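You operate a simulated robot arm through the tools that you are given. There is no shell and no other tool. Be economical: measure what you need, move in short steps, check, and stop when the job is done.

The job below is to be done with a simulated robot arm. You get a single attempt, and the scene is never put back.

## Task
Put the roller that says "C" from the top of the side table on the top of the low bench and the roller marked "A" on the print there. Fetch the parcel that says "7" from the top of the low bench and set it on the glass plate. Put the blue tube on the top of the camera bench. Put the teal tube on the low table. Take the duster and put it on the cream sheet. Open the viewer lid. Do these in any order.

Only the result counts: the job must be done as asked and must still hold three seconds after the hand-in. Knocking over, shifting, dropping, spilling or breaking anything else fails it. Lids that push on must go on centred and level and be pressed home; caps that screw on are set level and turned clockwise until they are tight. Flat cloth is picked up by pressing the open fingertips on it (5 to 10 N) and closing them slowly along it; thin cloth reads only 2 to 8 mm in the jaws.

## Robot
A 7-joint arm with a fingered hand on a trunk, on a base that drives. Base frame: it is fixed to the floor where the robot stands at the start and does not move with it; the origin is under the middle of the robot, x ahead of it, y to its left, z up; the surface under the hand at the start is at about z = 0.8. Lengths are in m, angles in degrees, forces in N, time in s.
Its first joint turns from -149.0 to 149.0 degrees. Places, roughly: blue tube [-5, 1.5, 0.75]; cream sheet [-2.5, -0.25, 0.75]; duster (13x5x4 cm) [-5.7, -0.7, 0.4]; glass plate [-4, 3.5, 0.75]; low table (13x38 cm) [-0.62, 1.76, 0.44]; parcel [-2.75, 2.25, 0.5]; print [0.5, -0.25, 0.75]; roller [0.75, 0.25, 0.75]; teal tube [-5, 1.75, 0.75]; top of the camera bench [-4.2, 3.3, 0.8]; top of the low bench [-2.8, 2.2, 0.5]; viewer lid [0.5, 0.4, 0.9]. Payload 3.5 kg.
The TCP is the grasp point between the finger pads, 0.03 m short of the fingertips. In the tool frame z runs along the fingers and y along their closing line. Largest opening 0.104 m; the body of the gripper starts 0.035 m behind the TCP. The gripper is a hand of 4 fingers: y runs from the thumb to the fingers, the wrist lies at [-0.015, -0.11, -0.186] in the tool frame, and closing takes about 1.5 s.
Orientation is told as [roll, pitch, yaw] about the base's x, y, z axes, in that order, counted from this pose: with the fingers straight down and the wrist toward the robot, the tool's x, y and z point along [0, 1, 0], [1, 0, 0] and [0, 0, -1] of the base frame.

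## Interface
- The arm moves only by the tool jog_arm. Its argument "series" is a list of rows, each a list of 6 numbers: the shift along the tool's x, y, z in mm, then the turn, a rotation vector about the tool's x, y, z in degrees. In form: [[tx, ty, tz, ax, ay, az], ...]. A call has 1 to 10 rows; each row shifts and turns the commanded pose from where the row before left it, along the tool's axes as they then stand. "fingers" is the finger opening in mm, from 0 to 104, set as the call begins (left out, the last holds). Each row takes 0.2 s and may step no farther than 0.05 m and 8.6 degrees from the row before; otherwise, or with a gripper value out of range, the whole call is refused. A pose out of reach is approached as far as the arm can. The call stops where the force on the tool passes 40 N (or 10 N more than at its start, if that is more) or the arm is blocked; 0.2 s more then pass. The fingers move at their own pace (about 0.045 m/s each) and stop on an object; they squeeze with about 24 N. The grip force told is the motor's: it shows also when the fingers shut on nothing. Time passes only in rows, and 0.2 s behind the last, so rows that do not move let the fingers close. It gives the time, the measured TCP pose, the force on the tool (base axes), the opening and the grip force at its end, in the units of the frame above (readings bear some noise), with the torque about the TCP (base axes, N m) and any sound that the robot's microphone picked up, and new pictures: "show" is both (left out), scene, wrist or none.
- Cameras (640 x 400 px; columns grow to the right, rows downward): "scene" is now at [0.0436, 0.1695, 1.546]; the picture's right is [0.00, -1.00, 0.00], its down [-0.54, -0.00, -0.84] and it looks along [0.84, 0.00, -0.54] (base axes); focal length 258 px, centre (320, 200). "wrist" rides on the gripper at [0.061, -0.092, -0.13] in the tool frame; the picture's right is [-0.81, 0.28, -0.52], its down [-0.53, -0.71, 0.46] and it looks along [-0.24, 0.64, 0.72] (tool axes); focal length 275 px, centre (320, 200). There is no depth. A picture from a camera that has moved, and an enlarged one, comes with that camera's place and axes in the base frame and with its lens.
- move_column(by): slides the trunk up (or, below 0, down) by that many m; the arm and the scene camera ride with it, the base frame stays. It gives what a move gives, with no picture.
- base_move(legs): drives the robot by 1 to 6 legs, each [ahead, left, turn to the left] in m, m and degrees, along the robot's own axes; the way and the turn of a leg run together, so that a leg with both is an arc; at most 1.5 m and 180 degrees a leg. The arm and the cameras ride along, it lands a little off, and it stops where it bumps. It gives what a move gives, and a new picture of the scene camera.
- finger_targets(index, middle, ring, thumb_bend, thumb_turn): sets how far each is bent, from 0 (flat) to 100 (curled in); at 30 the hand is open as for a grip, at 70 the pads meet at the TCP. One left out holds its place. A second passes; each finger stops where it meets its share of the squeeze, and holds until it gets a number again. A gripper value or a shape takes the hand back. It gives what a move gives, with no picture; readings hold the bend of each and the force on the fingers (four entries, about 0 where the hand has none), thumb and palm. thumb_turn goes from beside the hand (0) to across from the fingers (100), as for a grip.
- grasp_type(shape): the hand has 4 fingers and takes this shape, open, in about a second: jaw (thumb against the fingers, like two jaws); tri (thumb and two fingers); tip (a fingertip pinch); poke (one finger out to press); point (the index stretched); flat (the hand flat); cup (the hand cupped); fist (a fist). The gripper value then closes the fingers along that shape, each until it touches; the sizes above hold for jaw. It gives what a move gives, with no picture.
- turn_head(pan, tilt): turns the head with the scene camera to pan (to the left, within 155 degrees either way) and tilt (down, from -29 to 69), counted from straight ahead of the robot. It gives what a move gives, and a new picture of the scene camera.
- zoom(camera, box): a new picture of the part [left, top, right, bottom] of that camera's present view, enlarged. No time passes.
- finish_job(): hands the job in; it is judged then, once.

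Go step by step. Nothing tells you exact positions but the pictures and the camera data: compare them with the known pose of the tool, close in by small moves and look again before you grip or let go. The budget is 196 turns and 260 pictures, counting those below and the enlarged ones. Unless the task says otherwise, let go and move clear before handing in.

The tools are called by a JSON object that holds its "api" and its "payload". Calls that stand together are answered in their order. jog_arm: Moves the arm, as the interface text tells. Its arguments: {"type":"object","properties":{"series":{"type":"array"},"fingers":{"type":"number"},"show":{"type":"string","enum":["both","scene","wrist","none"]}},"required":["series"]} The other tools are called the same way: move_column (by) slides the trunk up or down; grasp_type (shape) gives the hand a shape; finger_targets (index, middle, ring, thumb_bend, thumb_turn) moves the fingers one by one; base_move (legs) drives the base; turn_head (pan, tilt) turns the head that bears the scene camera; zoom (camera, box) takes an enlarged picture of a part of a camera's view; finish_job () hands the job in.

At the start:

```text
time: 0.0
position: [0.7235, 0.3024, 1.3117]
tcp_rot: [0.0, 0.0, 0.0]
contact_force: [-0.4, -0.3, -0.1]
moment: [0.02, -0.02, -0.02]
width: 0.1033
grasp_force: 0.1
shape: jaw
bend: [30.0, 30.0, 30.0, 30.0, 98.0]
finger forces: [0.0, 0.0, 0.0, 0.0, 0.0, 0.0]
trunk travel left (down, up): [-0.575, 0.135]
robot x, y, heading: [-0.0005, 0.0018, 0.1]
head pan, tilt: [0.1, 32.6]
```

scene: 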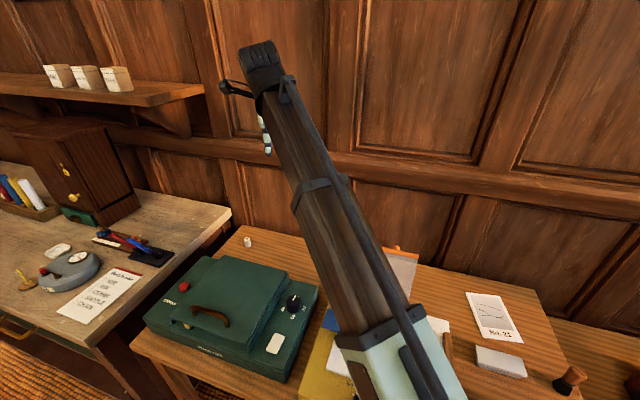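
wrist: 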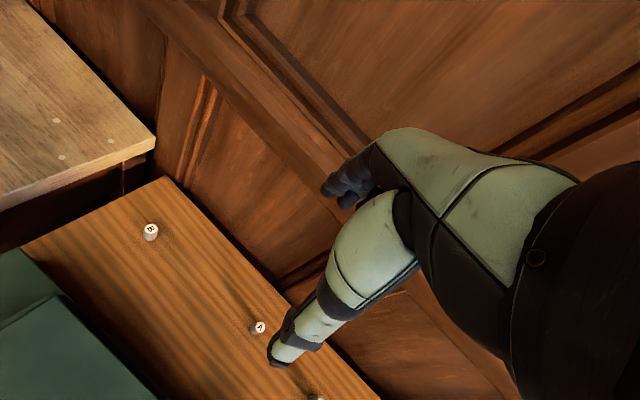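

I see a table ahead with a green viewer box, small labelled rollers near the back, and a print to the right. I'll look closer first.

{"api": "zoom", "payload": {"camera": "wrist", "box": [100, 180, 400, 400]}}

{"api": "zoom", "payload": {"camera": "scene", "box": [120, 220, 440, 400]}}

{"api": "zoom", "payload": {"camera": "scene", "box": [320, 220, 640, 400]}}

```text
1.82 times, centred on (250, 290) of wrist
camera zoom: at [0.6329, 0.3633, 1.442], right [0.28, -0.81, 0.52], down [-0.71, -0.53, -0.46], along [0.64, -0.24, -0.72], focal length 500 px, centre (447, 36)
```

zoom: 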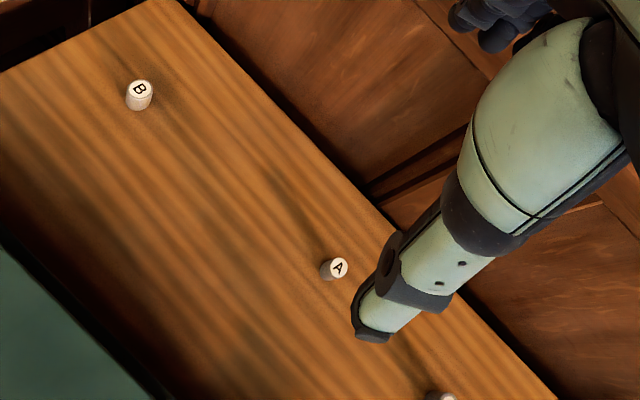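

```text
2.00 times, centred on (280, 310) of scene
camera zoom: at [0.0436, 0.1695, 1.546], right [0.0, -1.0, 0.0], down [-0.54, 0.0, -0.84], along [0.84, 0.0, -0.54], focal length 516 px, centre (400, -20)
```

zoom: 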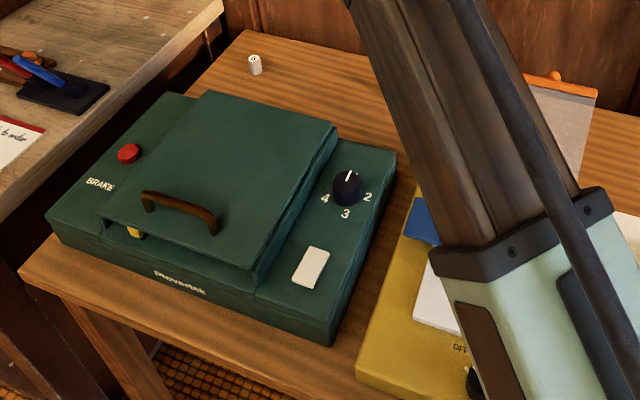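

```text
2.00 times, centred on (480, 310) of scene
camera zoom: at [0.0436, 0.1695, 1.546], right [0.0, -1.0, 0.0], down [-0.54, 0.0, -0.84], along [0.84, 0.0, -0.54], focal length 516 px, centre (0, -20)
```

zoom: 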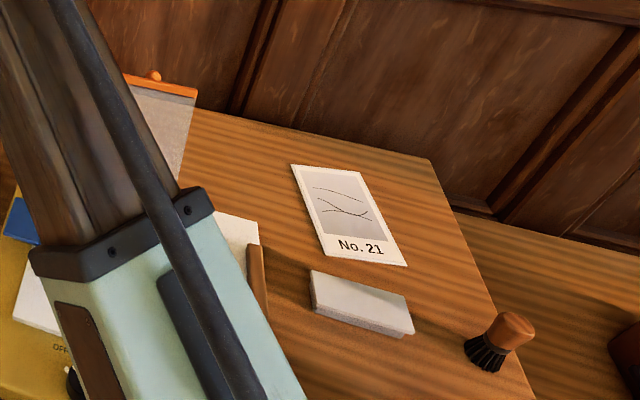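

Rollers: A near (0.79, 0.17), B near (0.87, 0.49), and a third near (0.71, -0.03), probably C. The print "No. 21" is near (0.56, -0.41). I'll move above A.

{"api": "jog_arm", "payload": {"series": [[-30, 15, 35, 0, 0, 0], [-30, 15, 35, 0, 0, 0], [-30, 15, 35, 0, 0, 0], [-30, 15, 35, 0, 0, 0], [-11, 7, 45, 0, 0, 0], [0, 0, 45, 0, 0, 0]]}}

```text
time: 1.4
position: [0.7901, 0.1694, 1.0781]
tcp_rot: [0.0, 0.0, 0.0]
contact_force: [-0.4, -0.1, 0.2]
moment: [-0.02, -0.01, 0.0]
width: 0.1037
grasp_force: 0.1
shape: jaw
bend: [30.0, 30.0, 30.0, 30.0, 98.0]
finger forces: [0.1, 0.1, 0.0, 0.0, 0.1, 0.0]
trunk travel left (down, up): [-0.575, 0.135]
robot x, y, heading: [0.0002, -0.0016, -0.2]
head pan, tilt: [0.1, 32.6]
camera scene: at [0.0437, 0.1695, 1.546], right [0.0, -1.0, 0.0], down [-0.54, 0.0, -0.84], along [0.84, 0.0, -0.54], focal length 258 px, centre (320, 200)
camera wrist: at [0.6986, 0.2299, 1.2098], right [0.28, -0.81, 0.52], down [-0.71, -0.53, -0.46], along [0.64, -0.24, -0.72], focal length 275 px, centre (320, 200)
```

scene: 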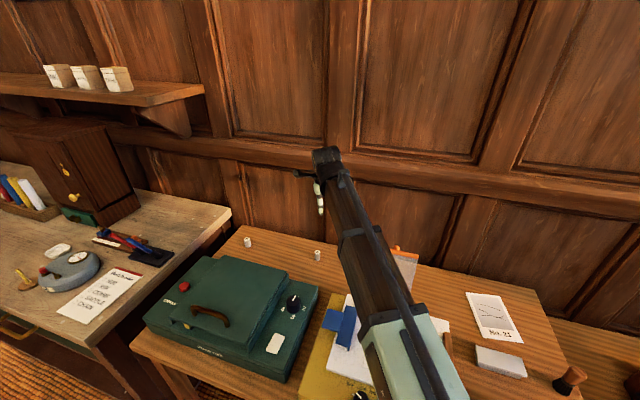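
wrist: 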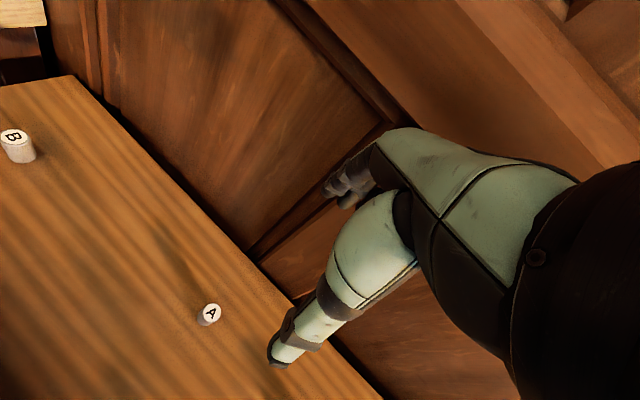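

A triangulates to about (0.781, 0.185, 0.81). I'm aligning and descending partway.

{"api": "jog_arm", "payload": {"series": [[15, -10, 30, 0, 0, 0], [0, 0, 45, 0, 0, 0], [0, 0, 45, 0, 0, 0], [0, 0, 40, 0, 0, 0], [0, 0, 0, 0, 0, 0]]}}

{"api": "zoom", "payload": {"camera": "scene", "box": [220, 200, 420, 325]}}

```text
time: 2.6
position: [0.7804, 0.1862, 0.9216]
tcp_rot: [0.0, 0.0, 0.0]
contact_force: [-0.2, 0.2, -0.6]
moment: [0.0, 0.0, -0.03]
width: 0.1034
grasp_force: 0.0
shape: jaw
bend: [30.0, 30.0, 30.0, 30.0, 98.0]
finger forces: [0.0, 0.0, 0.0, 0.0, 0.0, 0.0]
trunk travel left (down, up): [-0.575, 0.135]
robot x, y, heading: [-0.0004, -0.0, -0.2]
head pan, tilt: [0.1, 32.6]
camera scene: at [0.0437, 0.1695, 1.546], right [0.0, -1.0, 0.0], down [-0.54, 0.0, -0.84], along [0.84, 0.0, -0.54], focal length 258 px, centre (320, 200)
camera wrist: at [0.6907, 0.2467, 1.0524], right [0.28, -0.81, 0.52], down [-0.71, -0.53, -0.46], along [0.64, -0.24, -0.72], focal length 275 px, centre (320, 200)
```

scene: 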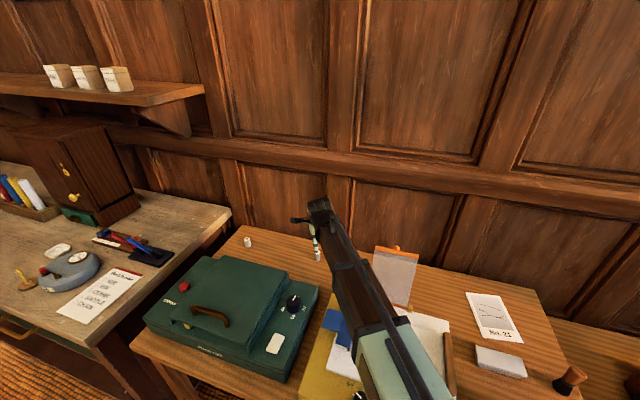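
wrist: 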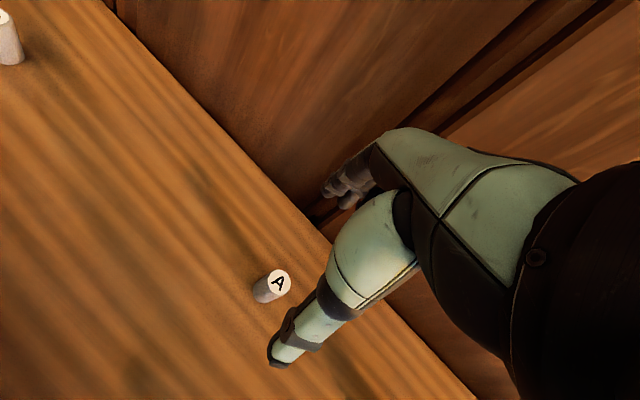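

```text
3.20 times, centred on (320, 262) of scene
camera zoom: at [0.0437, 0.1695, 1.546], right [0.0, -1.0, 0.0], down [-0.54, 0.0, -0.84], along [0.84, 0.0, -0.54], focal length 826 px, centre (320, 0)
```

zoom: 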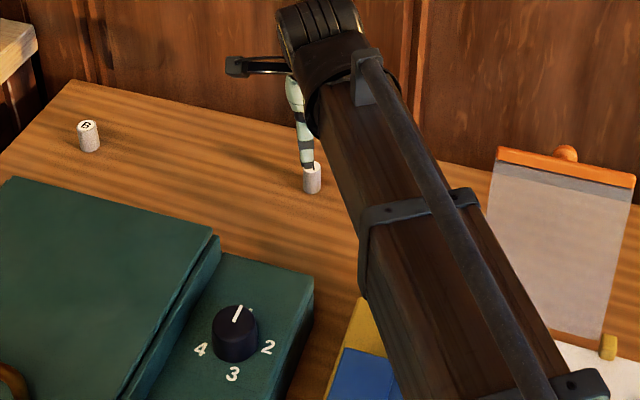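

Refined: A's top is at about (0.785, 0.179, 0.824), table ≈0.793. Descending over it.

{"api": "jog_arm", "payload": {"series": [[-7, 5, 30, 0, 0, 0], [0, 0, 30, 0, 0, 0], [0, 0, 22, 0, 0, 0], [0, 0, 0, 0, 0, 0]]}}

{"api": "zoom", "payload": {"camera": "scene", "box": [260, 210, 380, 285]}}

```text
time: 3.6
position: [0.7843, 0.1795, 0.8423]
tcp_rot: [0.1, 0.0, 0.0]
contact_force: [-0.3, -0.7, -0.1]
moment: [-0.03, -0.01, -0.01]
width: 0.1035
grasp_force: 0.0
shape: jaw
bend: [30.0, 30.0, 30.0, 30.0, 98.0]
finger forces: [0.0, 0.0, 0.0, 0.1, 0.0, 0.0]
trunk travel left (down, up): [-0.575, 0.135]
robot x, y, heading: [0.0003, -0.001, 0.1]
head pan, tilt: [0.1, 32.6]
camera scene: at [0.0437, 0.1695, 1.546], right [0.0, -1.0, 0.0], down [-0.54, 0.0, -0.84], along [0.84, 0.0, -0.54], focal length 258 px, centre (320, 200)
camera wrist: at [0.6947, 0.2399, 0.9731], right [0.28, -0.81, 0.52], down [-0.71, -0.53, -0.46], along [0.64, -0.24, -0.72], focal length 275 px, centre (320, 200)
```

scene: 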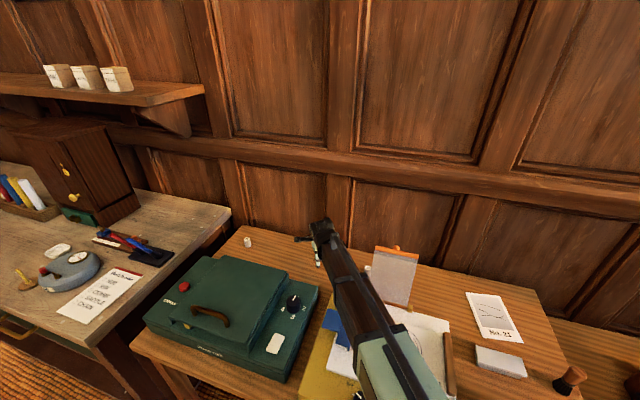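
wrist: 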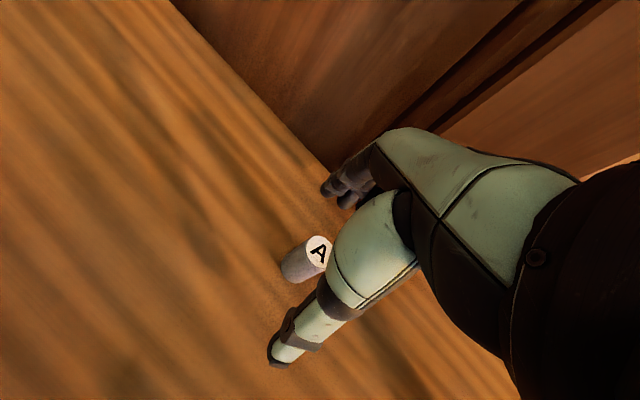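

```text
5.33 times, centred on (320, 248) of scene
camera zoom: at [0.0437, 0.1695, 1.546], right [0.0, -1.0, 0.0], down [-0.54, 0.0, -0.84], along [0.84, 0.0, -0.54], focal length 1377 px, centre (320, -53)
```

zoom: 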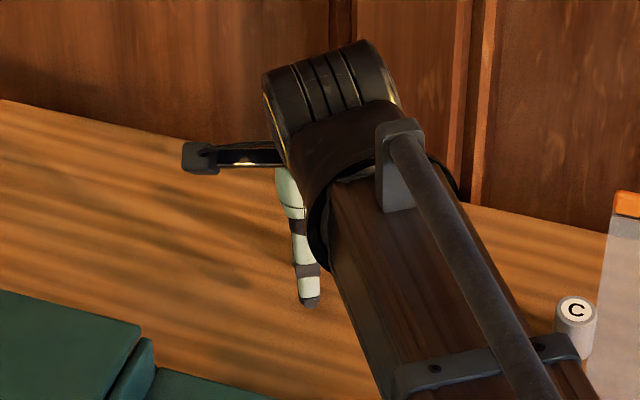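

C is the third roller. A sits right at the TCP; lowering slightly and closing.

{"api": "jog_arm", "payload": {"series": [[-2, 3, 9, 0, 0, 0], [0, 0, 0, 0, 0, 0]], "show": "none"}}

{"api": "jog_arm", "payload": {"fingers": 0, "series": [[0, 0, 0, 0, 0, 0], [0, 0, 0, 0, 0, 0], [0, 0, 0, 0, 0, 0], [0, 0, 0, 0, 0, 0], [0, 0, 0, 0, 0, 0], [0, 0, 0, 0, 0, 0], [0, 0, 0, 0, 0, 0], [0, 0, 0, 0, 0, 0]], "show": "wrist"}}

```text
time: 4.2
position: [0.7868, 0.1768, 0.8317]
tcp_rot: [-0.1, 0.0, 0.1]
contact_force: [-0.2, 0.2, 0.0]
moment: [0.0, 0.02, 0.0]
width: 0.1038
grasp_force: 0.0
shape: jaw
bend: [30.0, 30.0, 30.0, 30.0, 98.0]
finger forces: [0.0, 0.0, 0.1, 0.0, 0.1, 0.0]
trunk travel left (down, up): [-0.575, 0.135]
robot x, y, heading: [-0.0009, 0.0012, 0.1]
head pan, tilt: [0.1, 32.6]
```

```text
time: 6.0
position: [0.7878, 0.1776, 0.8328]
tcp_rot: [0.0, 0.0, 0.0]
contact_force: [-0.7, -1.1, 0.4]
moment: [0.02, 0.0, -0.04]
width: 0.0069
grasp_force: 24.5
shape: jaw
bend: [72.0, 70.0, 70.0, 75.0, 100.0]
finger forces: [15.9, 0.0, 0.0, 0.1, 19.7, 0.0]
trunk travel left (down, up): [-0.575, 0.135]
robot x, y, heading: [-0.0011, 0.0008, 0.0]
head pan, tilt: [0.1, 32.6]
camera wrist: at [0.697, 0.2376, 0.9635], right [0.28, -0.81, 0.52], down [-0.71, -0.53, -0.46], along [0.64, -0.24, -0.72], focal length 275 px, centre (320, 200)
```

wrist: 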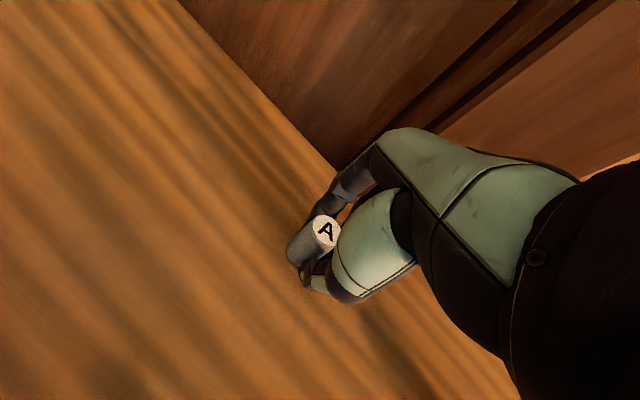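

Only index and thumb carry load, so the roller may be off-centre. Looking closer.

{"api": "zoom", "payload": {"camera": "wrist", "box": [240, 170, 400, 320]}}

```text
2.67 times, centred on (320, 245) of wrist
camera zoom: at [0.697, 0.2376, 0.9635], right [0.28, -0.81, 0.52], down [-0.71, -0.53, -0.46], along [0.64, -0.24, -0.72], focal length 734 px, centre (320, 80)
```

zoom: 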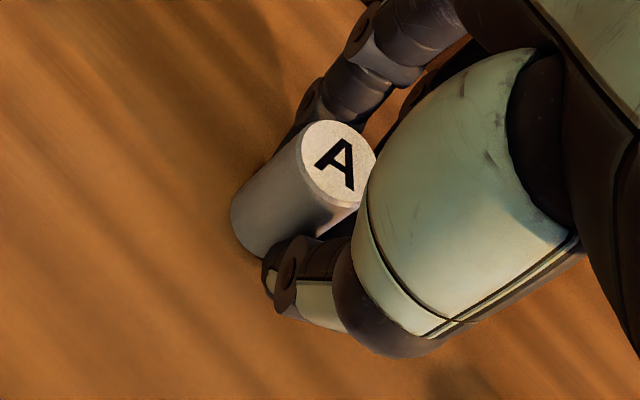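

The roller is at the index edge, so I'll open, look, shift toward it and regrip.

{"api": "jog_arm", "payload": {"fingers": 100, "series": [[0, 0, 0, 0, 0, 0], [0, 0, 0, 0, 0, 0], [0, 0, 0, 0, 0, 0], [0, 0, 0, 0, 0, 0], [0, 0, 0, 0, 0, 0], [0, 0, 0, 0, 0, 0], [0, 0, 0, 0, 0, 0], [0, 0, 0, 0, 0, 0]], "show": "none"}}

{"api": "zoom", "payload": {"camera": "wrist", "box": [240, 170, 400, 320]}}

```text
time: 7.8
position: [0.7883, 0.1748, 0.8324]
tcp_rot: [0.1, 0.0, 0.0]
contact_force: [-0.5, -0.6, 0.3]
moment: [0.0, -0.01, 0.03]
width: 0.0996
grasp_force: 0.1
shape: jaw
bend: [31.0, 31.0, 30.0, 31.0, 98.0]
finger forces: [0.1, 0.1, 0.0, 0.0, 0.1, 0.1]
trunk travel left (down, up): [-0.575, 0.135]
robot x, y, heading: [0.0014, -0.0019, -0.2]
head pan, tilt: [0.1, 32.6]
```

```text
2.67 times, centred on (320, 245) of wrist
camera zoom: at [0.6971, 0.2376, 0.9634], right [0.28, -0.81, 0.52], down [-0.71, -0.53, -0.46], along [0.64, -0.24, -0.72], focal length 734 px, centre (320, 80)
```

zoom: 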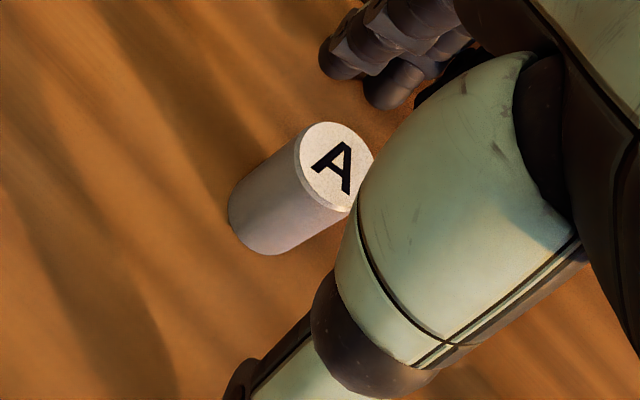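

Shifting the hand ~11 mm outward and ~5 mm left, then regripping.

{"api": "jog_arm", "payload": {"series": [[6, 11, 0, 0, 0, 0], [0, 0, 0, 0, 0, 0]], "show": "none"}}

{"api": "jog_arm", "payload": {"fingers": 0, "series": [[0, 0, 0, 0, 0, 0], [0, 0, 0, 0, 0, 0], [0, 0, 0, 0, 0, 0], [0, 0, 0, 0, 0, 0], [0, 0, 0, 0, 0, 0], [0, 0, 0, 0, 0, 0], [0, 0, 0, 0, 0, 0], [0, 0, 0, 0, 0, 0]], "show": "none"}}

{"api": "zoom", "payload": {"camera": "wrist", "box": [240, 170, 400, 320]}}

```text
time: 8.4
position: [0.7979, 0.1809, 0.8316]
tcp_rot: [0.1, 0.0, 0.0]
contact_force: [-0.5, 0.0, -0.1]
moment: [0.01, 0.02, -0.06]
width: 0.0998
grasp_force: 0.1
shape: jaw
bend: [31.0, 31.0, 30.0, 31.0, 98.0]
finger forces: [0.1, 0.0, 0.0, 0.0, 0.1, 0.0]
trunk travel left (down, up): [-0.575, 0.135]
robot x, y, heading: [-0.0005, -0.0019, 0.0]
head pan, tilt: [0.1, 32.6]
```

```text
time: 10.2
position: [0.7987, 0.1819, 0.832]
tcp_rot: [0.1, 0.0, 0.0]
contact_force: [-0.7, 0.6, -0.2]
moment: [-0.04, 0.02, 0.02]
width: 0.0127
grasp_force: 24.2
shape: jaw
bend: [73.0, 68.0, 70.0, 75.0, 100.0]
finger forces: [14.8, 5.4, 0.0, 0.0, 20.4, 0.0]
trunk travel left (down, up): [-0.575, 0.135]
robot x, y, heading: [-0.0, 0.0006, -0.1]
head pan, tilt: [0.1, 32.6]
```

```text
2.67 times, centred on (320, 245) of wrist
camera zoom: at [0.7082, 0.2432, 0.9631], right [0.28, -0.81, 0.52], down [-0.71, -0.53, -0.46], along [0.64, -0.24, -0.72], focal length 734 px, centre (320, 80)
```

zoom: 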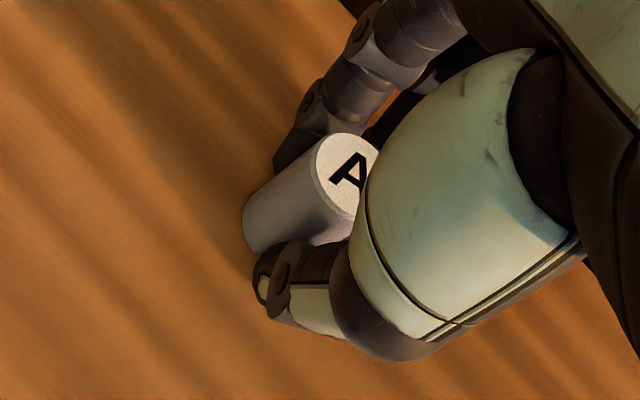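

Index, middle and thumb hold it now. Lifting to check.

{"api": "jog_arm", "payload": {"series": [[0, 0, -20, 0, 0, 0], [0, 0, -40, 0, 0, 0], [0, 0, -45, 0, 0, 0], [0, 0, -45, 0, 0, 0], [0, 0, -45, 0, 0, 0], [0, 0, -45, 0, 0, 0]]}}

```text
time: 11.6
position: [0.7967, 0.1792, 1.0726]
tcp_rot: [0.0, -0.1, 0.0]
contact_force: [0.1, 0.2, -0.8]
moment: [0.02, -0.01, 0.0]
width: 0.0127
grasp_force: 23.6
shape: jaw
bend: [73.0, 68.0, 70.0, 75.0, 100.0]
finger forces: [15.0, 5.4, 0.0, 0.0, 20.2, 0.1]
trunk travel left (down, up): [-0.575, 0.135]
robot x, y, heading: [0.0034, 0.0035, -0.1]
head pan, tilt: [0.1, 32.6]
camera scene: at [0.0436, 0.1694, 1.546], right [0.0, -1.0, 0.0], down [-0.54, 0.0, -0.84], along [0.84, 0.0, -0.54], focal length 258 px, centre (320, 200)
camera wrist: at [0.706, 0.2405, 1.2037], right [0.28, -0.81, 0.52], down [-0.71, -0.53, -0.45], along [0.64, -0.24, -0.72], focal length 275 px, centre (320, 200)
```

scene: 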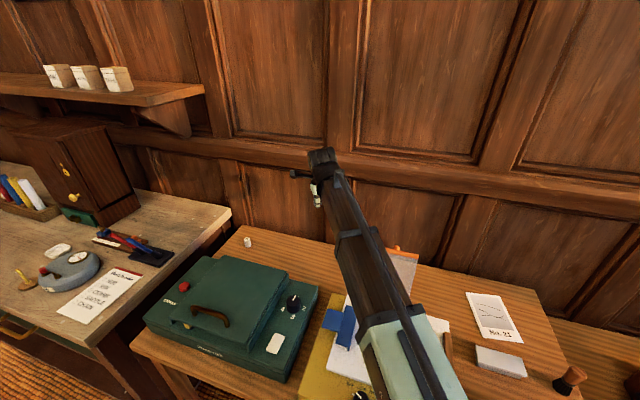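
wrist: 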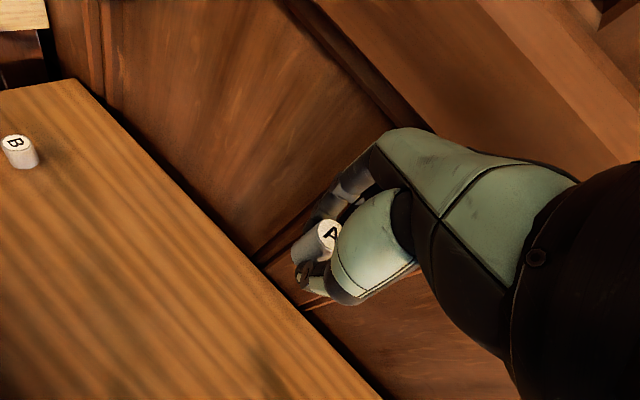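

Held. Moving over toward the print.

{"api": "jog_arm", "payload": {"series": [[-43, -20, 0, 0, 0, 0], [-43, -20, 0, 0, 0, 0], [-43, -20, 0, 0, 0, 0], [-43, -20, 0, 0, 0, 0], [-43, -20, 0, 0, 0, 0], [-43, -20, 0, 0, 0, 0], [-43, -20, 0, 0, 0, 0], [-43, -20, 0, 0, 0, 0], [-43, -20, 0, 0, 0, 0], [-43, -20, 0, 0, 0, 0]], "show": "none"}}

{"api": "jog_arm", "payload": {"series": [[-43, -20, 0, 0, 0, 0], [-43, -22, 0, 0, 0, 0], [-43, -24, 0, 0, 0, 0], [0, 0, 40, 0, 0, 0], [0, 0, 40, 0, 0, 0], [0, 0, 40, 0, 0, 0], [0, 0, 0, 0, 0, 0]]}}

```text
time: 13.8
position: [0.5967, -0.2468, 1.068]
tcp_rot: [0.0, 0.0, 0.0]
contact_force: [-0.7, -0.7, -1.0]
moment: [-0.01, -0.02, 0.03]
width: 0.0127
grasp_force: 23.9
shape: jaw
bend: [73.0, 68.0, 70.0, 75.0, 100.0]
finger forces: [15.4, 6.1, 0.0, 0.0, 19.9, 0.1]
trunk travel left (down, up): [-0.575, 0.135]
robot x, y, heading: [-0.0001, -0.0006, 0.1]
head pan, tilt: [0.1, 32.6]
```

```text
time: 15.4
position: [0.5342, -0.3759, 0.948]
tcp_rot: [-0.1, 0.0, -0.1]
contact_force: [-0.2, -0.8, -1.5]
moment: [0.01, 0.01, 0.0]
width: 0.0123
grasp_force: 23.7
shape: jaw
bend: [72.0, 69.0, 70.0, 75.0, 100.0]
finger forces: [15.7, 6.1, 0.0, 0.0, 19.9, 0.0]
trunk travel left (down, up): [-0.575, 0.135]
robot x, y, heading: [0.0036, -0.0016, 0.1]
head pan, tilt: [0.1, 32.6]
camera scene: at [0.0437, 0.1693, 1.546], right [0.0, -1.0, 0.0], down [-0.54, 0.0, -0.84], along [0.84, 0.0, -0.54], focal length 258 px, centre (320, 200)
camera wrist: at [0.4439, -0.3162, 1.0783], right [0.28, -0.81, 0.52], down [-0.71, -0.53, -0.46], along [0.64, -0.24, -0.72], focal length 275 px, centre (320, 200)
```

scene: 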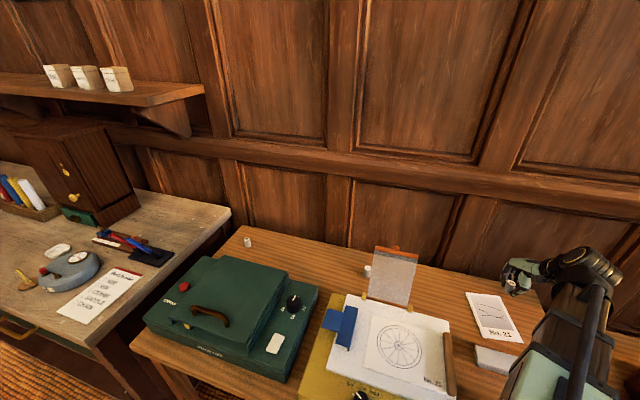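
wrist: 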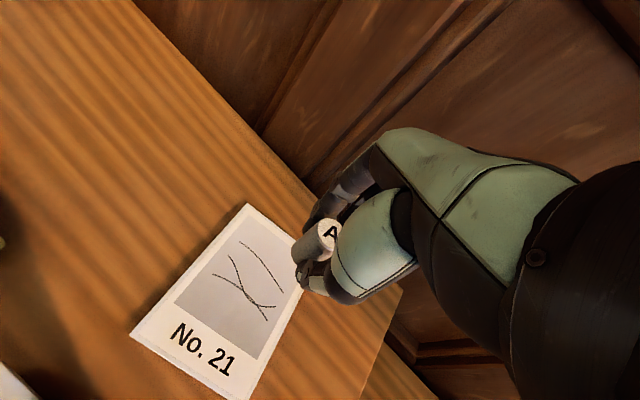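

The "No. 21" print centre is near (0.52, -0.36). Aligning and lowering to just above it.

{"api": "jog_arm", "payload": {"series": [[14, -14, 30, 0, 0, 0], [0, 0, 40, 0, 0, 0], [0, 0, 32, 0, 0, 0], [0, 0, 6, 0, 0, 0], [0, 0, 0, 0, 0, 0]]}}

{"api": "zoom", "payload": {"camera": "scene", "box": [420, 230, 580, 330]}}

```text
time: 16.6
position: [0.5202, -0.3641, 0.8441]
tcp_rot: [0.0, 0.0, 0.1]
contact_force: [0.2, -0.4, -1.5]
moment: [0.02, 0.01, -0.02]
width: 0.0123
grasp_force: 24.4
shape: jaw
bend: [72.0, 69.0, 70.0, 75.0, 100.0]
finger forces: [15.7, 6.1, 0.0, 0.0, 19.8, 0.0]
trunk travel left (down, up): [-0.575, 0.135]
robot x, y, heading: [0.0029, -0.0004, -0.0]
head pan, tilt: [0.1, 32.6]
camera scene: at [0.0436, 0.1693, 1.546], right [0.0, -1.0, 0.0], down [-0.54, 0.0, -0.84], along [0.84, 0.0, -0.54], focal length 258 px, centre (320, 200)
camera wrist: at [0.4303, -0.302, 0.9748], right [0.28, -0.81, 0.52], down [-0.71, -0.53, -0.46], along [0.64, -0.24, -0.72], focal length 275 px, centre (320, 200)
```

scene: 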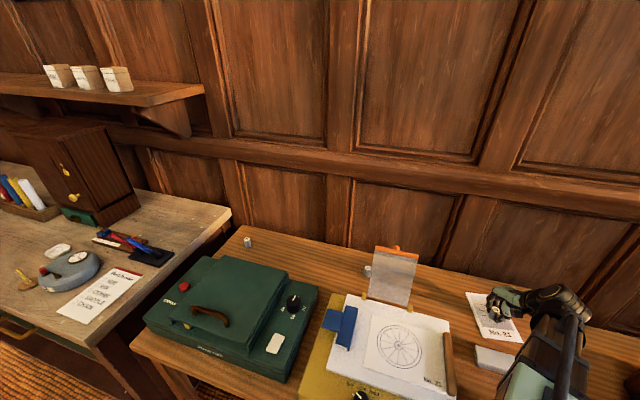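
wrist: 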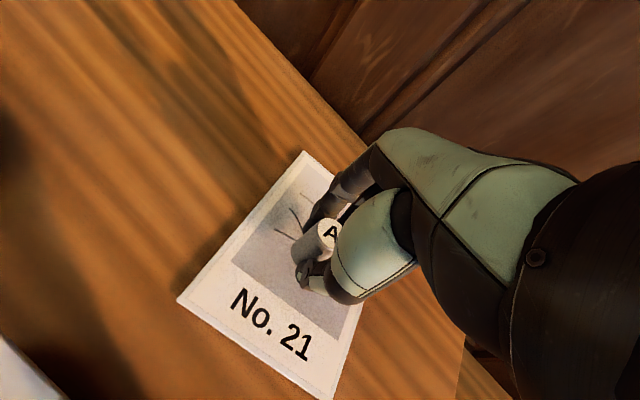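

```text
4.00 times, centred on (500, 280) of scene
camera zoom: at [0.0436, 0.1693, 1.546], right [0.0, -1.0, 0.0], down [-0.54, 0.0, -0.84], along [0.84, 0.0, -0.54], focal length 1033 px, centre (-400, -120)
```

zoom: 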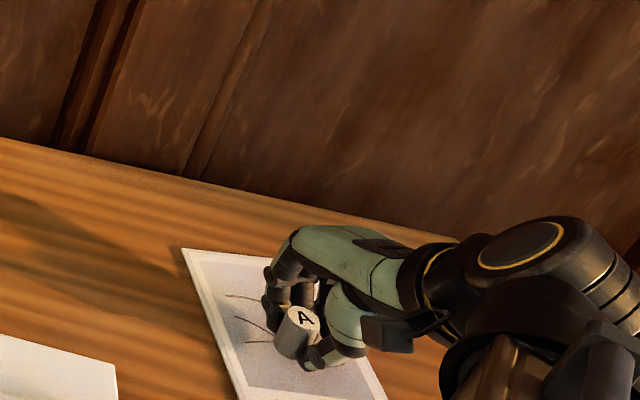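

The roller is over the print's middle. Lowering to contact.

{"api": "jog_arm", "payload": {"series": [[0, 0, 5, 0, 0, 0], [0, 0, 4, 0, 0, 0], [0, 0, 2, 0, 0, 0], [0, 0, 0, 0, 0, 0]], "show": "none"}}

```text
time: 17.6
position: [0.5186, -0.3615, 0.8331]
tcp_rot: [-0.1, -0.3, -0.2]
contact_force: [5.8, -5.2, 29.4]
moment: [0.1, -0.63, -0.1]
width: 0.0135
grasp_force: 24.0
shape: jaw
bend: [73.0, 71.0, 70.0, 75.0, 100.0]
finger forces: [37.1, 8.0, 0.0, 0.0, 21.0, 0.0]
trunk travel left (down, up): [-0.575, 0.135]
robot x, y, heading: [0.0027, -0.0031, -0.1]
head pan, tilt: [0.1, 32.6]
```

Firm contact; easing up a touch and releasing.

{"api": "jog_arm", "payload": {"series": [[0, 0, -2, 0, 0, 0], [0, 0, 0, 0, 0, 0]], "show": "none"}}

{"api": "jog_arm", "payload": {"fingers": 100, "series": [[0, 0, 0, 0, 0, 0], [0, 0, 0, 0, 0, 0], [0, 0, 0, 0, 0, 0], [0, 0, 0, 0, 0, 0], [0, 0, 0, 0, 0, 0], [0, 0, 0, 0, 0, 0], [0, 0, 0, 0, 0, 0], [0, 0, 0, 0, 0, 0]]}}

```text
time: 18.2
position: [0.5181, -0.3624, 0.834]
tcp_rot: [0.0, 0.0, 0.0]
contact_force: [5.3, -3.3, 21.2]
moment: [0.12, -0.49, -0.11]
width: 0.0137
grasp_force: 24.0
shape: jaw
bend: [73.0, 71.0, 70.0, 75.0, 100.0]
finger forces: [30.6, 7.1, 0.0, 0.0, 20.2, 0.0]
trunk travel left (down, up): [-0.575, 0.135]
robot x, y, heading: [0.0026, 0.0012, 0.1]
head pan, tilt: [0.1, 32.6]
```

```text
time: 20.0
position: [0.5178, -0.3621, 0.8336]
tcp_rot: [0.0, 0.0, 0.0]
contact_force: [-0.9, 0.0, 3.9]
moment: [-0.04, -0.2, -0.02]
width: 0.0991
grasp_force: 0.0
shape: jaw
bend: [31.0, 30.0, 30.0, 31.0, 98.0]
finger forces: [0.0, 3.8, 0.0, 0.0, 0.0, 0.0]
trunk travel left (down, up): [-0.575, 0.135]
robot x, y, heading: [-0.0036, 0.0029, 0.1]
head pan, tilt: [0.1, 32.6]
camera scene: at [0.0432, 0.1696, 1.546], right [0.0, -1.0, 0.0], down [-0.54, 0.0, -0.84], along [0.84, 0.0, -0.54], focal length 258 px, centre (320, 200)
camera wrist: at [0.4284, -0.301, 0.9645], right [0.28, -0.81, 0.52], down [-0.71, -0.53, -0.46], along [0.64, -0.24, -0.72], focal length 275 px, centre (320, 200)
```

scene: 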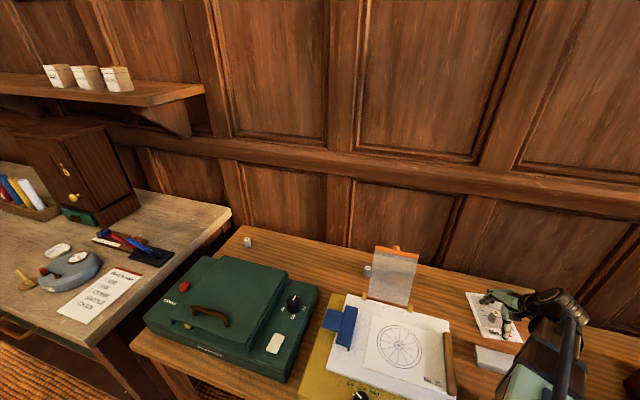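
wrist: 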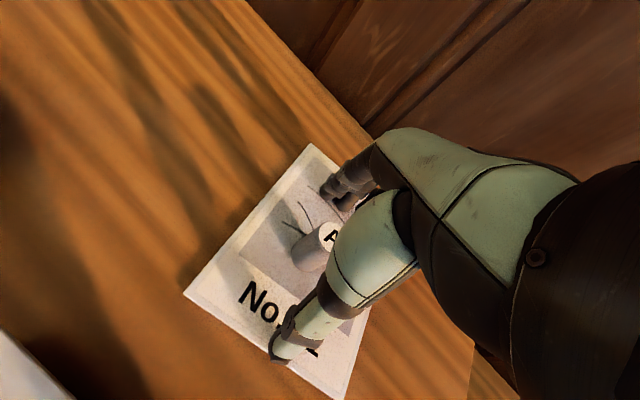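

A stands on the print. Lifting straight up.

{"api": "jog_arm", "payload": {"series": [[0, 0, -30, 0, 0, 0], [0, 0, -45, 0, 0, 0], [0, 0, -45, 0, 0, 0], [45, 10, 0, 0, 0, 0], [45, 10, 0, 0, 0, 0], [45, 10, 0, 0, 0, 0]]}}

{"api": "zoom", "payload": {"camera": "scene", "box": [330, 220, 550, 358]}}

```text
time: 21.4
position: [0.5489, -0.2266, 0.9483]
tcp_rot: [0.0, 0.1, 0.1]
contact_force: [0.6, -0.2, 0.1]
moment: [0.0, 0.01, -0.02]
width: 0.0998
grasp_force: 0.1
shape: jaw
bend: [31.0, 31.0, 30.0, 31.0, 98.0]
finger forces: [0.1, 0.1, 0.1, 0.0, 0.0, 0.0]
trunk travel left (down, up): [-0.575, 0.135]
robot x, y, heading: [-0.002, -0.0024, 0.1]
head pan, tilt: [0.1, 32.6]
camera scene: at [0.0436, 0.1695, 1.546], right [0.0, -1.0, 0.0], down [-0.54, 0.0, -0.84], along [0.84, 0.0, -0.54], focal length 258 px, centre (320, 200)
camera wrist: at [0.4579, -0.165, 1.0797], right [0.27, -0.81, 0.52], down [-0.71, -0.53, -0.46], along [0.64, -0.24, -0.72], focal length 275 px, centre (320, 200)
```

scene: 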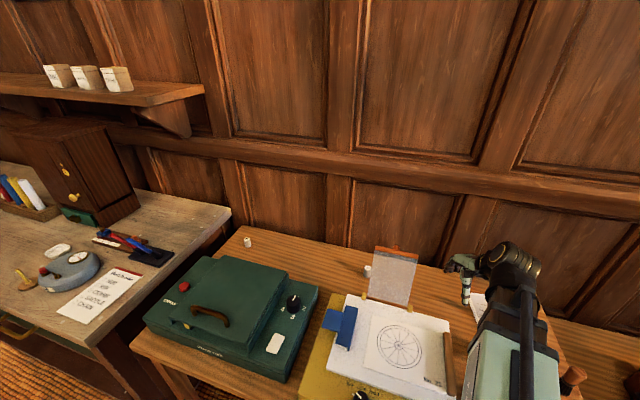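
wrist: 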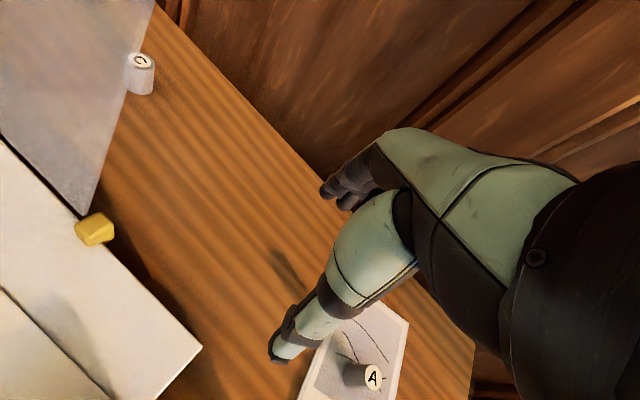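

```text
2.90 times, centred on (440, 289) of scene
camera zoom: at [0.0436, 0.1695, 1.546], right [0.0, -1.0, 0.0], down [-0.54, 0.0, -0.84], along [0.84, 0.0, -0.54], focal length 748 px, centre (-28, -58)
```

zoom: 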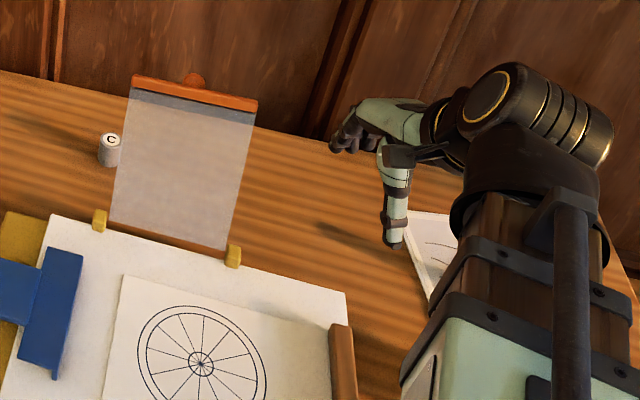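

A stands on the print. C is near (0.70, 0.00) close behind an upright flap (x≈0.57, y −0.10..0.03, up to z≈1.03), so I'll approach from the left: raise, shift the base left, and yaw the hand. The viewer lid I'll do later.

{"api": "jog_arm", "payload": {"series": [[0, 0, -45, 0, 0, 0], [0, 0, -45, 0, 0, 0], [0, 0, -45, 0, 0, 0], [0, 0, -45, 0, 0, 0], [0, 0, -45, 0, 0, 0]], "show": "none"}}

{"api": "base_move", "payload": {"legs": [[0, 0.3, 0]]}}

```text
time: 22.6
position: [0.5517, -0.2283, 1.1773]
tcp_rot: [0.0, 0.1, 0.0]
contact_force: [0.1, -0.3, -0.5]
moment: [-0.03, 0.01, 0.04]
width: 0.0999
grasp_force: 0.1
shape: jaw
bend: [31.0, 31.0, 30.0, 31.0, 98.0]
finger forces: [0.0, 0.1, 0.0, 0.0, 0.0, 0.0]
trunk travel left (down, up): [-0.575, 0.135]
robot x, y, heading: [0.0012, -0.0005, 0.0]
head pan, tilt: [0.1, 32.6]
```

```text
time: 24.6
position: [0.5534, 0.0607, 1.1773]
tcp_rot: [0.0, 0.0, -0.1]
contact_force: [1.5, 0.2, -0.5]
moment: [0.01, 0.04, 0.0]
width: 0.0997
grasp_force: 0.1
shape: jaw
bend: [31.0, 31.0, 30.0, 31.0, 98.0]
finger forces: [0.1, 0.1, 0.0, 0.0, 0.0, 0.1]
trunk travel left (down, up): [-0.575, 0.135]
robot x, y, heading: [-0.0015, 0.2854, 0.3]
head pan, tilt: [0.1, 32.6]
camera scene: at [0.0434, 0.4589, 1.5459], right [0.0, -1.0, 0.0], down [-0.54, 0.0, -0.84], along [0.84, 0.0, -0.54], focal length 258 px, centre (320, 200)
```

scene: 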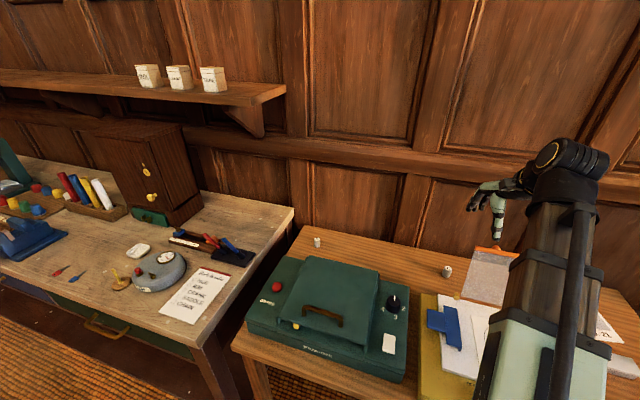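

C is confirmed at about (0.695, 0.00). Translating over it and yawing the hand −64°.

{"api": "jog_arm", "payload": {"series": [[-15, 36, 0, 0, 0, 0], [-15, 36, 0, 0, 0, 0], [-15, 36, 0, 0, 0, 0], [-14, 36, 0, 0, 0, 0], [0, 0, 0, 0, 0, 8], [0, 0, 0, 0, 0, 8], [0, 0, 0, 0, 0, 8], [0, 0, 0, 0, 0, 8], [0, 0, 0, 0, 0, 8], [0, 0, 0, 0, 0, 8]], "show": "none"}}

{"api": "jog_arm", "payload": {"series": [[0, 0, 30, 0, 0, 8], [0, 0, 40, 0, 0, 8], [0, 0, 40, 0, 0, 0], [0, 0, 40, 0, 0, 0], [0, 0, 40, 0, 0, 0], [0, 0, 40, 0, 0, 0], [0, 0, 0, 0, 0, 0]]}}

{"api": "zoom", "payload": {"camera": "scene", "box": [380, 220, 540, 320]}}

```text
time: 26.8
position: [0.6957, 0.0013, 1.1783]
tcp_rot: [0.0, 0.1, -48.1]
contact_force: [0.1, 0.3, 0.5]
moment: [0.01, 0.01, -0.03]
width: 0.1001
grasp_force: 0.0
shape: jaw
bend: [31.0, 31.0, 30.0, 31.0, 98.0]
finger forces: [0.0, 0.1, 0.1, 0.0, 0.1, 0.0]
trunk travel left (down, up): [-0.575, 0.135]
robot x, y, heading: [0.001, 0.2903, -0.0]
head pan, tilt: [0.1, 32.6]
```

```text
time: 28.4
position: [0.6964, -0.0003, 0.9469]
tcp_rot: [0.0, 0.0, -64.0]
contact_force: [0.7, -0.2, -0.2]
moment: [0.02, -0.04, 0.02]
width: 0.0997
grasp_force: 0.1
shape: jaw
bend: [31.0, 31.0, 30.0, 31.0, 98.0]
finger forces: [0.0, 0.0, 0.1, 0.0, 0.0, 0.0]
trunk travel left (down, up): [-0.575, 0.135]
robot x, y, heading: [0.0006, 0.2882, 0.1]
head pan, tilt: [0.1, 32.6]
camera scene: at [0.0435, 0.4583, 1.546], right [0.0, -1.0, 0.0], down [-0.54, 0.0, -0.84], along [0.84, 0.0, -0.54], focal length 258 px, centre (320, 200)
camera wrist: at [0.7135, 0.1085, 1.0776], right [-0.61, -0.6, 0.52], down [-0.79, 0.41, -0.46], along [0.06, -0.69, -0.72], focal length 275 px, centre (320, 200)
```

scene: 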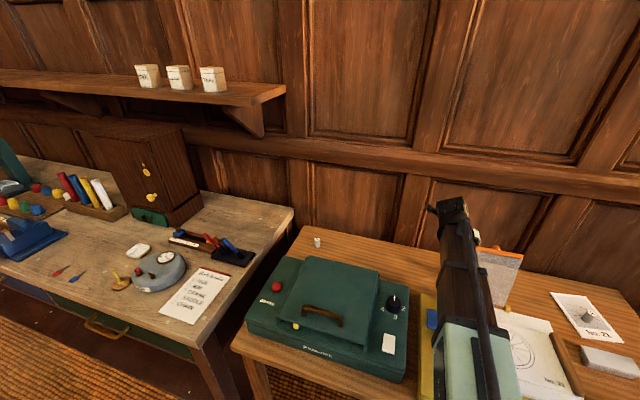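
wrist: 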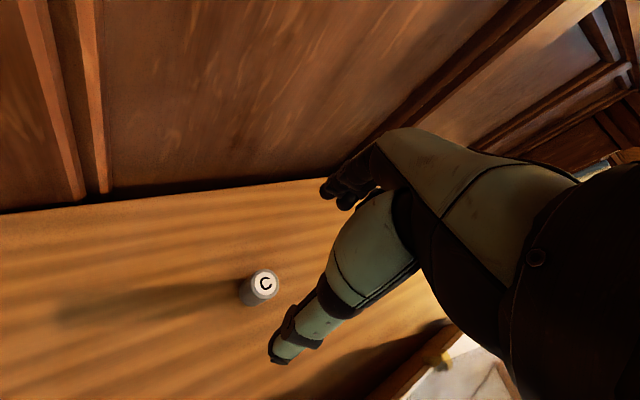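

```text
4.00 times, centred on (460, 270) of scene
camera zoom: at [0.0435, 0.4583, 1.546], right [0.0, -1.0, 0.0], down [-0.54, 0.0, -0.84], along [0.84, 0.0, -0.54], focal length 1033 px, centre (-240, -80)
```

zoom: 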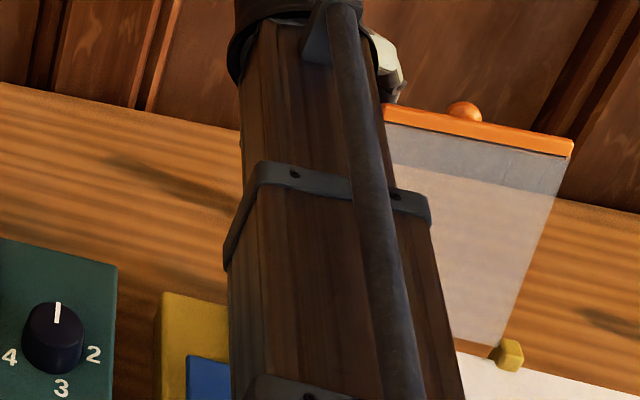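

C top at about (0.699, −0.007). Fine-aligning and descending.

{"api": "jog_arm", "payload": {"series": [[4, 7, 30, 0, 0, 0], [0, 0, 30, 0, 0, 0], [0, 0, 30, 0, 0, 0], [0, 0, 20, 0, 0, 0], [0, 0, 0, 0, 0, 0]]}}

{"api": "zoom", "payload": {"camera": "wrist", "box": [240, 170, 400, 320]}}

```text
time: 29.6
position: [0.7015, -0.0033, 0.8336]
tcp_rot: [0.0, 0.0, -63.9]
contact_force: [-1.1, 0.7, 0.3]
moment: [-0.01, -0.04, -0.01]
width: 0.0996
grasp_force: 0.0
shape: jaw
bend: [31.0, 31.0, 30.0, 31.0, 98.0]
finger forces: [0.1, 0.1, 0.0, 0.0, 0.0, 0.0]
trunk travel left (down, up): [-0.575, 0.135]
robot x, y, heading: [0.0001, 0.2886, 0.2]
head pan, tilt: [0.1, 32.6]
camera scene: at [0.0434, 0.4583, 1.546], right [0.0, -1.0, 0.0], down [-0.54, 0.0, -0.84], along [0.84, 0.0, -0.54], focal length 258 px, centre (320, 200)
camera wrist: at [0.7188, 0.1061, 0.9657], right [-0.61, -0.6, 0.52], down [-0.79, 0.41, -0.46], along [0.06, -0.69, -0.72], focal length 275 px, centre (320, 200)
```

scene: 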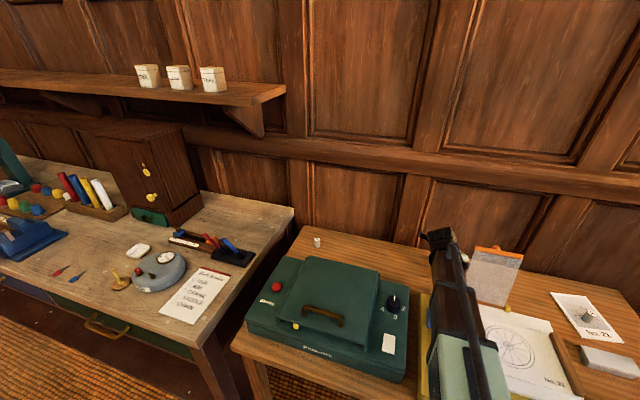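
wrist: 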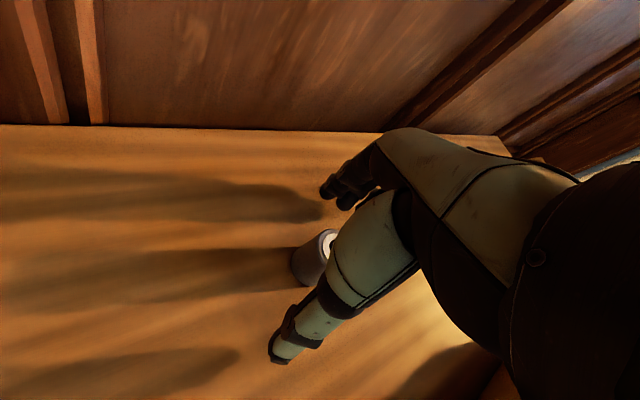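

```text
2.67 times, centred on (320, 245) of wrist
camera zoom: at [0.7188, 0.1061, 0.9657], right [-0.61, -0.6, 0.52], down [-0.79, 0.41, -0.46], along [0.06, -0.69, -0.72], focal length 734 px, centre (320, 80)
```

zoom: 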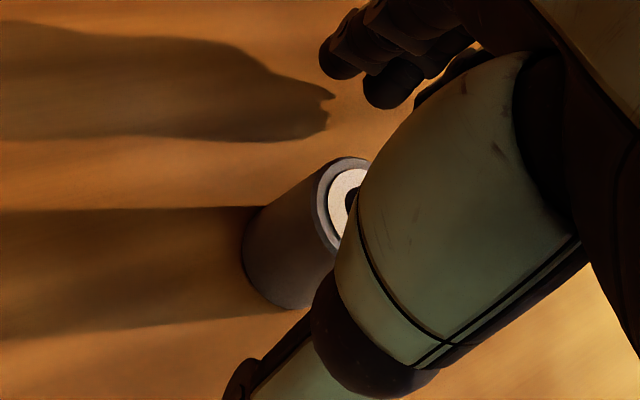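

The roller is exactly at the TCP projection. Closing.

{"api": "jog_arm", "payload": {"fingers": 0, "series": [[0, 0, 0, 0, 0, 0], [0, 0, 0, 0, 0, 0], [0, 0, 0, 0, 0, 0], [0, 0, 0, 0, 0, 0], [0, 0, 0, 0, 0, 0], [0, 0, 0, 0, 0, 0], [0, 0, 0, 0, 0, 0], [0, 0, 0, 0, 0, 0]], "show": "none"}}

{"api": "zoom", "payload": {"camera": "wrist", "box": [240, 170, 400, 320]}}

```text
time: 31.4
position: [0.7014, -0.003, 0.8357]
tcp_rot: [-0.1, 0.0, -64.0]
contact_force: [-0.4, 0.4, 0.1]
moment: [0.01, 0.02, 0.02]
width: 0.0206
grasp_force: 23.7
shape: jaw
bend: [72.0, 60.0, 68.0, 75.0, 100.0]
finger forces: [11.5, 7.9, 0.0, 0.0, 19.8, 0.1]
trunk travel left (down, up): [-0.575, 0.135]
robot x, y, heading: [-0.0009, 0.2854, -0.0]
head pan, tilt: [0.1, 32.6]
```

```text
2.67 times, centred on (320, 245) of wrist
camera zoom: at [0.7188, 0.1061, 0.966], right [-0.61, -0.6, 0.52], down [-0.79, 0.41, -0.46], along [0.06, -0.69, -0.72], focal length 734 px, centre (320, 80)
```

zoom: 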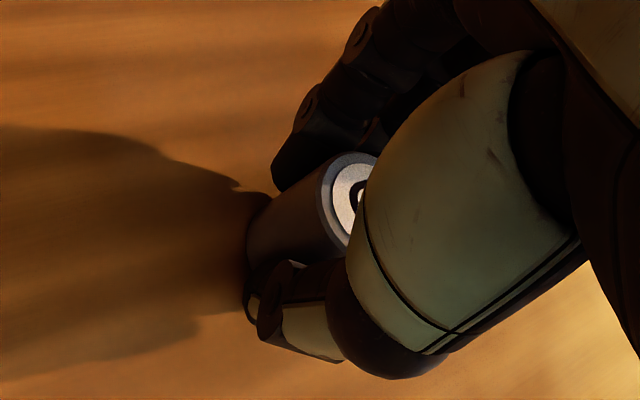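

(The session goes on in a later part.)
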